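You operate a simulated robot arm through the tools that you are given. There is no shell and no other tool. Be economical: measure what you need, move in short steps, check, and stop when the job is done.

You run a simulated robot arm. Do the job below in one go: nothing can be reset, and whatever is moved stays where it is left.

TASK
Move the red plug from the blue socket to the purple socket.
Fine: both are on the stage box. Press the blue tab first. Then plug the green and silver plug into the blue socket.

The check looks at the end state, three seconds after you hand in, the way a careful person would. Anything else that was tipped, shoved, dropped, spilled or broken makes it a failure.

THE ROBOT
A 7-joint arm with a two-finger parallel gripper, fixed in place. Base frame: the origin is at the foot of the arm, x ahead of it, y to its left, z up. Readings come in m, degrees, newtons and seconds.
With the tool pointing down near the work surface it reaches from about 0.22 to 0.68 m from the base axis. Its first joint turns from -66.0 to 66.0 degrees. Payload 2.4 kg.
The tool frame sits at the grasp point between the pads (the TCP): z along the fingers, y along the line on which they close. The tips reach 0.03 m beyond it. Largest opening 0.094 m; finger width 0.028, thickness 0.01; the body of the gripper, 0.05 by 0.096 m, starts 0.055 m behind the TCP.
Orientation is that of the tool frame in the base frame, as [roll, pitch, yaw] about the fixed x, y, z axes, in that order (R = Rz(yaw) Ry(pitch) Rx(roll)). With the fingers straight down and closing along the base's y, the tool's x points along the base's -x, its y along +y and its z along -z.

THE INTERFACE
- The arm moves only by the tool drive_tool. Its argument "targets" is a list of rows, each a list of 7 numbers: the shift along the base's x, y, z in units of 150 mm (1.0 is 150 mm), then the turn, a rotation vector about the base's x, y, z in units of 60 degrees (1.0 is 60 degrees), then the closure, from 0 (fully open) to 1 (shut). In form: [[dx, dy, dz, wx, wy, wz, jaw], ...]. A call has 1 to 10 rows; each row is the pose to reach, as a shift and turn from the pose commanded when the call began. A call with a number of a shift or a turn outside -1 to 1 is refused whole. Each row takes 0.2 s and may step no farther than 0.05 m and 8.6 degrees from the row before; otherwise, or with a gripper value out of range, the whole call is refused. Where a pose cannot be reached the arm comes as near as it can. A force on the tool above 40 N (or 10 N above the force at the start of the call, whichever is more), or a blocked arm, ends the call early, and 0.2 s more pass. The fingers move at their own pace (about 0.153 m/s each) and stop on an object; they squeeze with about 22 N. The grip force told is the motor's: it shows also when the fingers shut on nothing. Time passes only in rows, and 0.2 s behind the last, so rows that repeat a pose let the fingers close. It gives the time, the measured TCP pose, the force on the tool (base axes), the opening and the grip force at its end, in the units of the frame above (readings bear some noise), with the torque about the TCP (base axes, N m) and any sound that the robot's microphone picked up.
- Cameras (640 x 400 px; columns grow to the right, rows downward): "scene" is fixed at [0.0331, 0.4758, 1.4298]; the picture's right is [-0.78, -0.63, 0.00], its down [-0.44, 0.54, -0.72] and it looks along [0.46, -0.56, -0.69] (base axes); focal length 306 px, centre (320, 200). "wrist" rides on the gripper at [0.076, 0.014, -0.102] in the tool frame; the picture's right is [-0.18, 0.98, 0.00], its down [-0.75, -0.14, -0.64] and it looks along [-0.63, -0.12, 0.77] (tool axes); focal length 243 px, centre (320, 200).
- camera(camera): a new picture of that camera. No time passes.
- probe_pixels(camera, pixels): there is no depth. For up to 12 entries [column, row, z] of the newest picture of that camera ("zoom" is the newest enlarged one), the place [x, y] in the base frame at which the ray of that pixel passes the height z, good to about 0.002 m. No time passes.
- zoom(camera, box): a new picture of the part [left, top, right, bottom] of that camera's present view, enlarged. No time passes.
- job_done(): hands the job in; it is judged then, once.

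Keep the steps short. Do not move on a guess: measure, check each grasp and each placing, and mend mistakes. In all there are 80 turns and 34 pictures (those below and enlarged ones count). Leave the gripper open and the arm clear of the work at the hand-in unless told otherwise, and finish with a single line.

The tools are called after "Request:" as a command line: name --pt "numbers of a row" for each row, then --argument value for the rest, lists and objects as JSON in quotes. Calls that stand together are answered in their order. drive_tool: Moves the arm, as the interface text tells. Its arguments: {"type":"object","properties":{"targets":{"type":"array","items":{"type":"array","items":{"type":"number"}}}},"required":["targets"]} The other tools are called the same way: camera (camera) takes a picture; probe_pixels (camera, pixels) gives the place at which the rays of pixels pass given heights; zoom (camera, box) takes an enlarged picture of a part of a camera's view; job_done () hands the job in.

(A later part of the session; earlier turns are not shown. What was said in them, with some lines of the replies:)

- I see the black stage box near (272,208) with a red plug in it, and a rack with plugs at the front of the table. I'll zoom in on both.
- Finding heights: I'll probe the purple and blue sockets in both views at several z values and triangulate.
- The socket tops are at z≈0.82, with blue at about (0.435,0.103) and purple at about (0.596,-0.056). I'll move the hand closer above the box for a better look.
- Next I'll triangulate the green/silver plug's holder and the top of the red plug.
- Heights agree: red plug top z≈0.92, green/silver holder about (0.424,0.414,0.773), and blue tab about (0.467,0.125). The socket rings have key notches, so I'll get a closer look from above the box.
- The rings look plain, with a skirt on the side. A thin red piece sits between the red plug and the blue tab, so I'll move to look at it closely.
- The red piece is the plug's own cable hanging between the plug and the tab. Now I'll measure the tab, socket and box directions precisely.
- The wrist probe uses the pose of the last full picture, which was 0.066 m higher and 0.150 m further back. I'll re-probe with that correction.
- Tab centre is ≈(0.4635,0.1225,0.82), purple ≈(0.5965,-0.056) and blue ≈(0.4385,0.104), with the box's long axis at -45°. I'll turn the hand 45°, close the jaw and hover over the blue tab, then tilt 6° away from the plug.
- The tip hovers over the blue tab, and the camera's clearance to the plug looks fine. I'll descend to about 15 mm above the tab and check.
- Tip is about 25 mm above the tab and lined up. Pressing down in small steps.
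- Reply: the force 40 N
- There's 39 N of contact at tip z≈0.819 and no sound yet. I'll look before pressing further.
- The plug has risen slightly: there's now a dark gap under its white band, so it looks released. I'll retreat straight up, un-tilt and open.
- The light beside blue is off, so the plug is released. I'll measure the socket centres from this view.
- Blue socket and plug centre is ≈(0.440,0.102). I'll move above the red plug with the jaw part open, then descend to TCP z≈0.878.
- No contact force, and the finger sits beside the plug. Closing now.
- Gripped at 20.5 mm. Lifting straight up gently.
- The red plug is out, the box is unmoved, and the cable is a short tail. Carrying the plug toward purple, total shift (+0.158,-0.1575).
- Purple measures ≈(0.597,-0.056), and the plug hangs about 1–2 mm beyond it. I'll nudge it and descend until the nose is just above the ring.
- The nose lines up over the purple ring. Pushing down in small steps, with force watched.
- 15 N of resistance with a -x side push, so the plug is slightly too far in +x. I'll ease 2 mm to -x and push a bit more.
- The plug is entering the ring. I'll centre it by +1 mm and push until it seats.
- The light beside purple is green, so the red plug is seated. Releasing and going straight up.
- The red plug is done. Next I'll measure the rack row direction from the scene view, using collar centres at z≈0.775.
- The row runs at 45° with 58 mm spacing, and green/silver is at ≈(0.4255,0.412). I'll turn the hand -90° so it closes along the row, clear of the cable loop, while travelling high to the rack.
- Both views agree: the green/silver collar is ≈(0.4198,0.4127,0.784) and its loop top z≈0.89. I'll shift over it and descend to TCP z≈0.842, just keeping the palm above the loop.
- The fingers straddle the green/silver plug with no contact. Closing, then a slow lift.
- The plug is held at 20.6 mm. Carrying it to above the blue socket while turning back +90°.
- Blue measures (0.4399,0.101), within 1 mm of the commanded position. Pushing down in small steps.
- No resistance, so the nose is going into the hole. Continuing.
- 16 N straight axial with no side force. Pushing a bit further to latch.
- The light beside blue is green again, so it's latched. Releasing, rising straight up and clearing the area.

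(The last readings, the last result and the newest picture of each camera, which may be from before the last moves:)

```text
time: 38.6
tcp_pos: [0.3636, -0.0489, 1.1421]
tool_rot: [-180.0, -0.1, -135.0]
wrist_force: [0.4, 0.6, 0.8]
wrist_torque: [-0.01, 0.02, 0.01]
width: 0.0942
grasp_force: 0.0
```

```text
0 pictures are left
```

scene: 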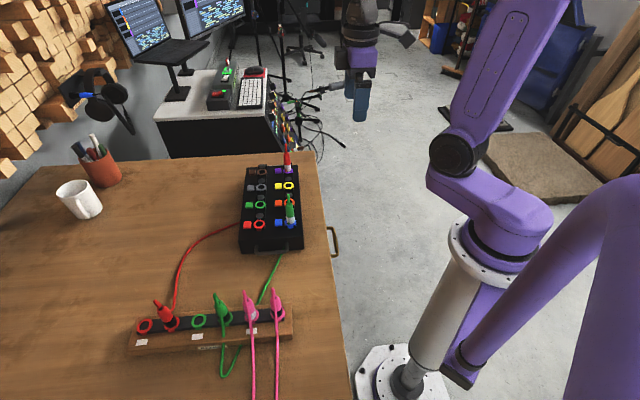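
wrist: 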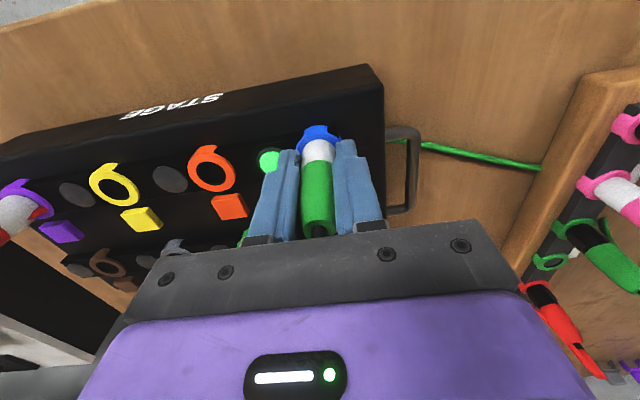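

Red stands in purple, green/silver stands in blue, everything else is where it was, and the arm is clear with the gripper open. Handing in.

Request:
job_done

```text
The job is handed in.
```

I pressed the blue tab, moved the red plug to the purple socket, and plugged the green and silver plug into the blue socket; both sockets' lights came on green.
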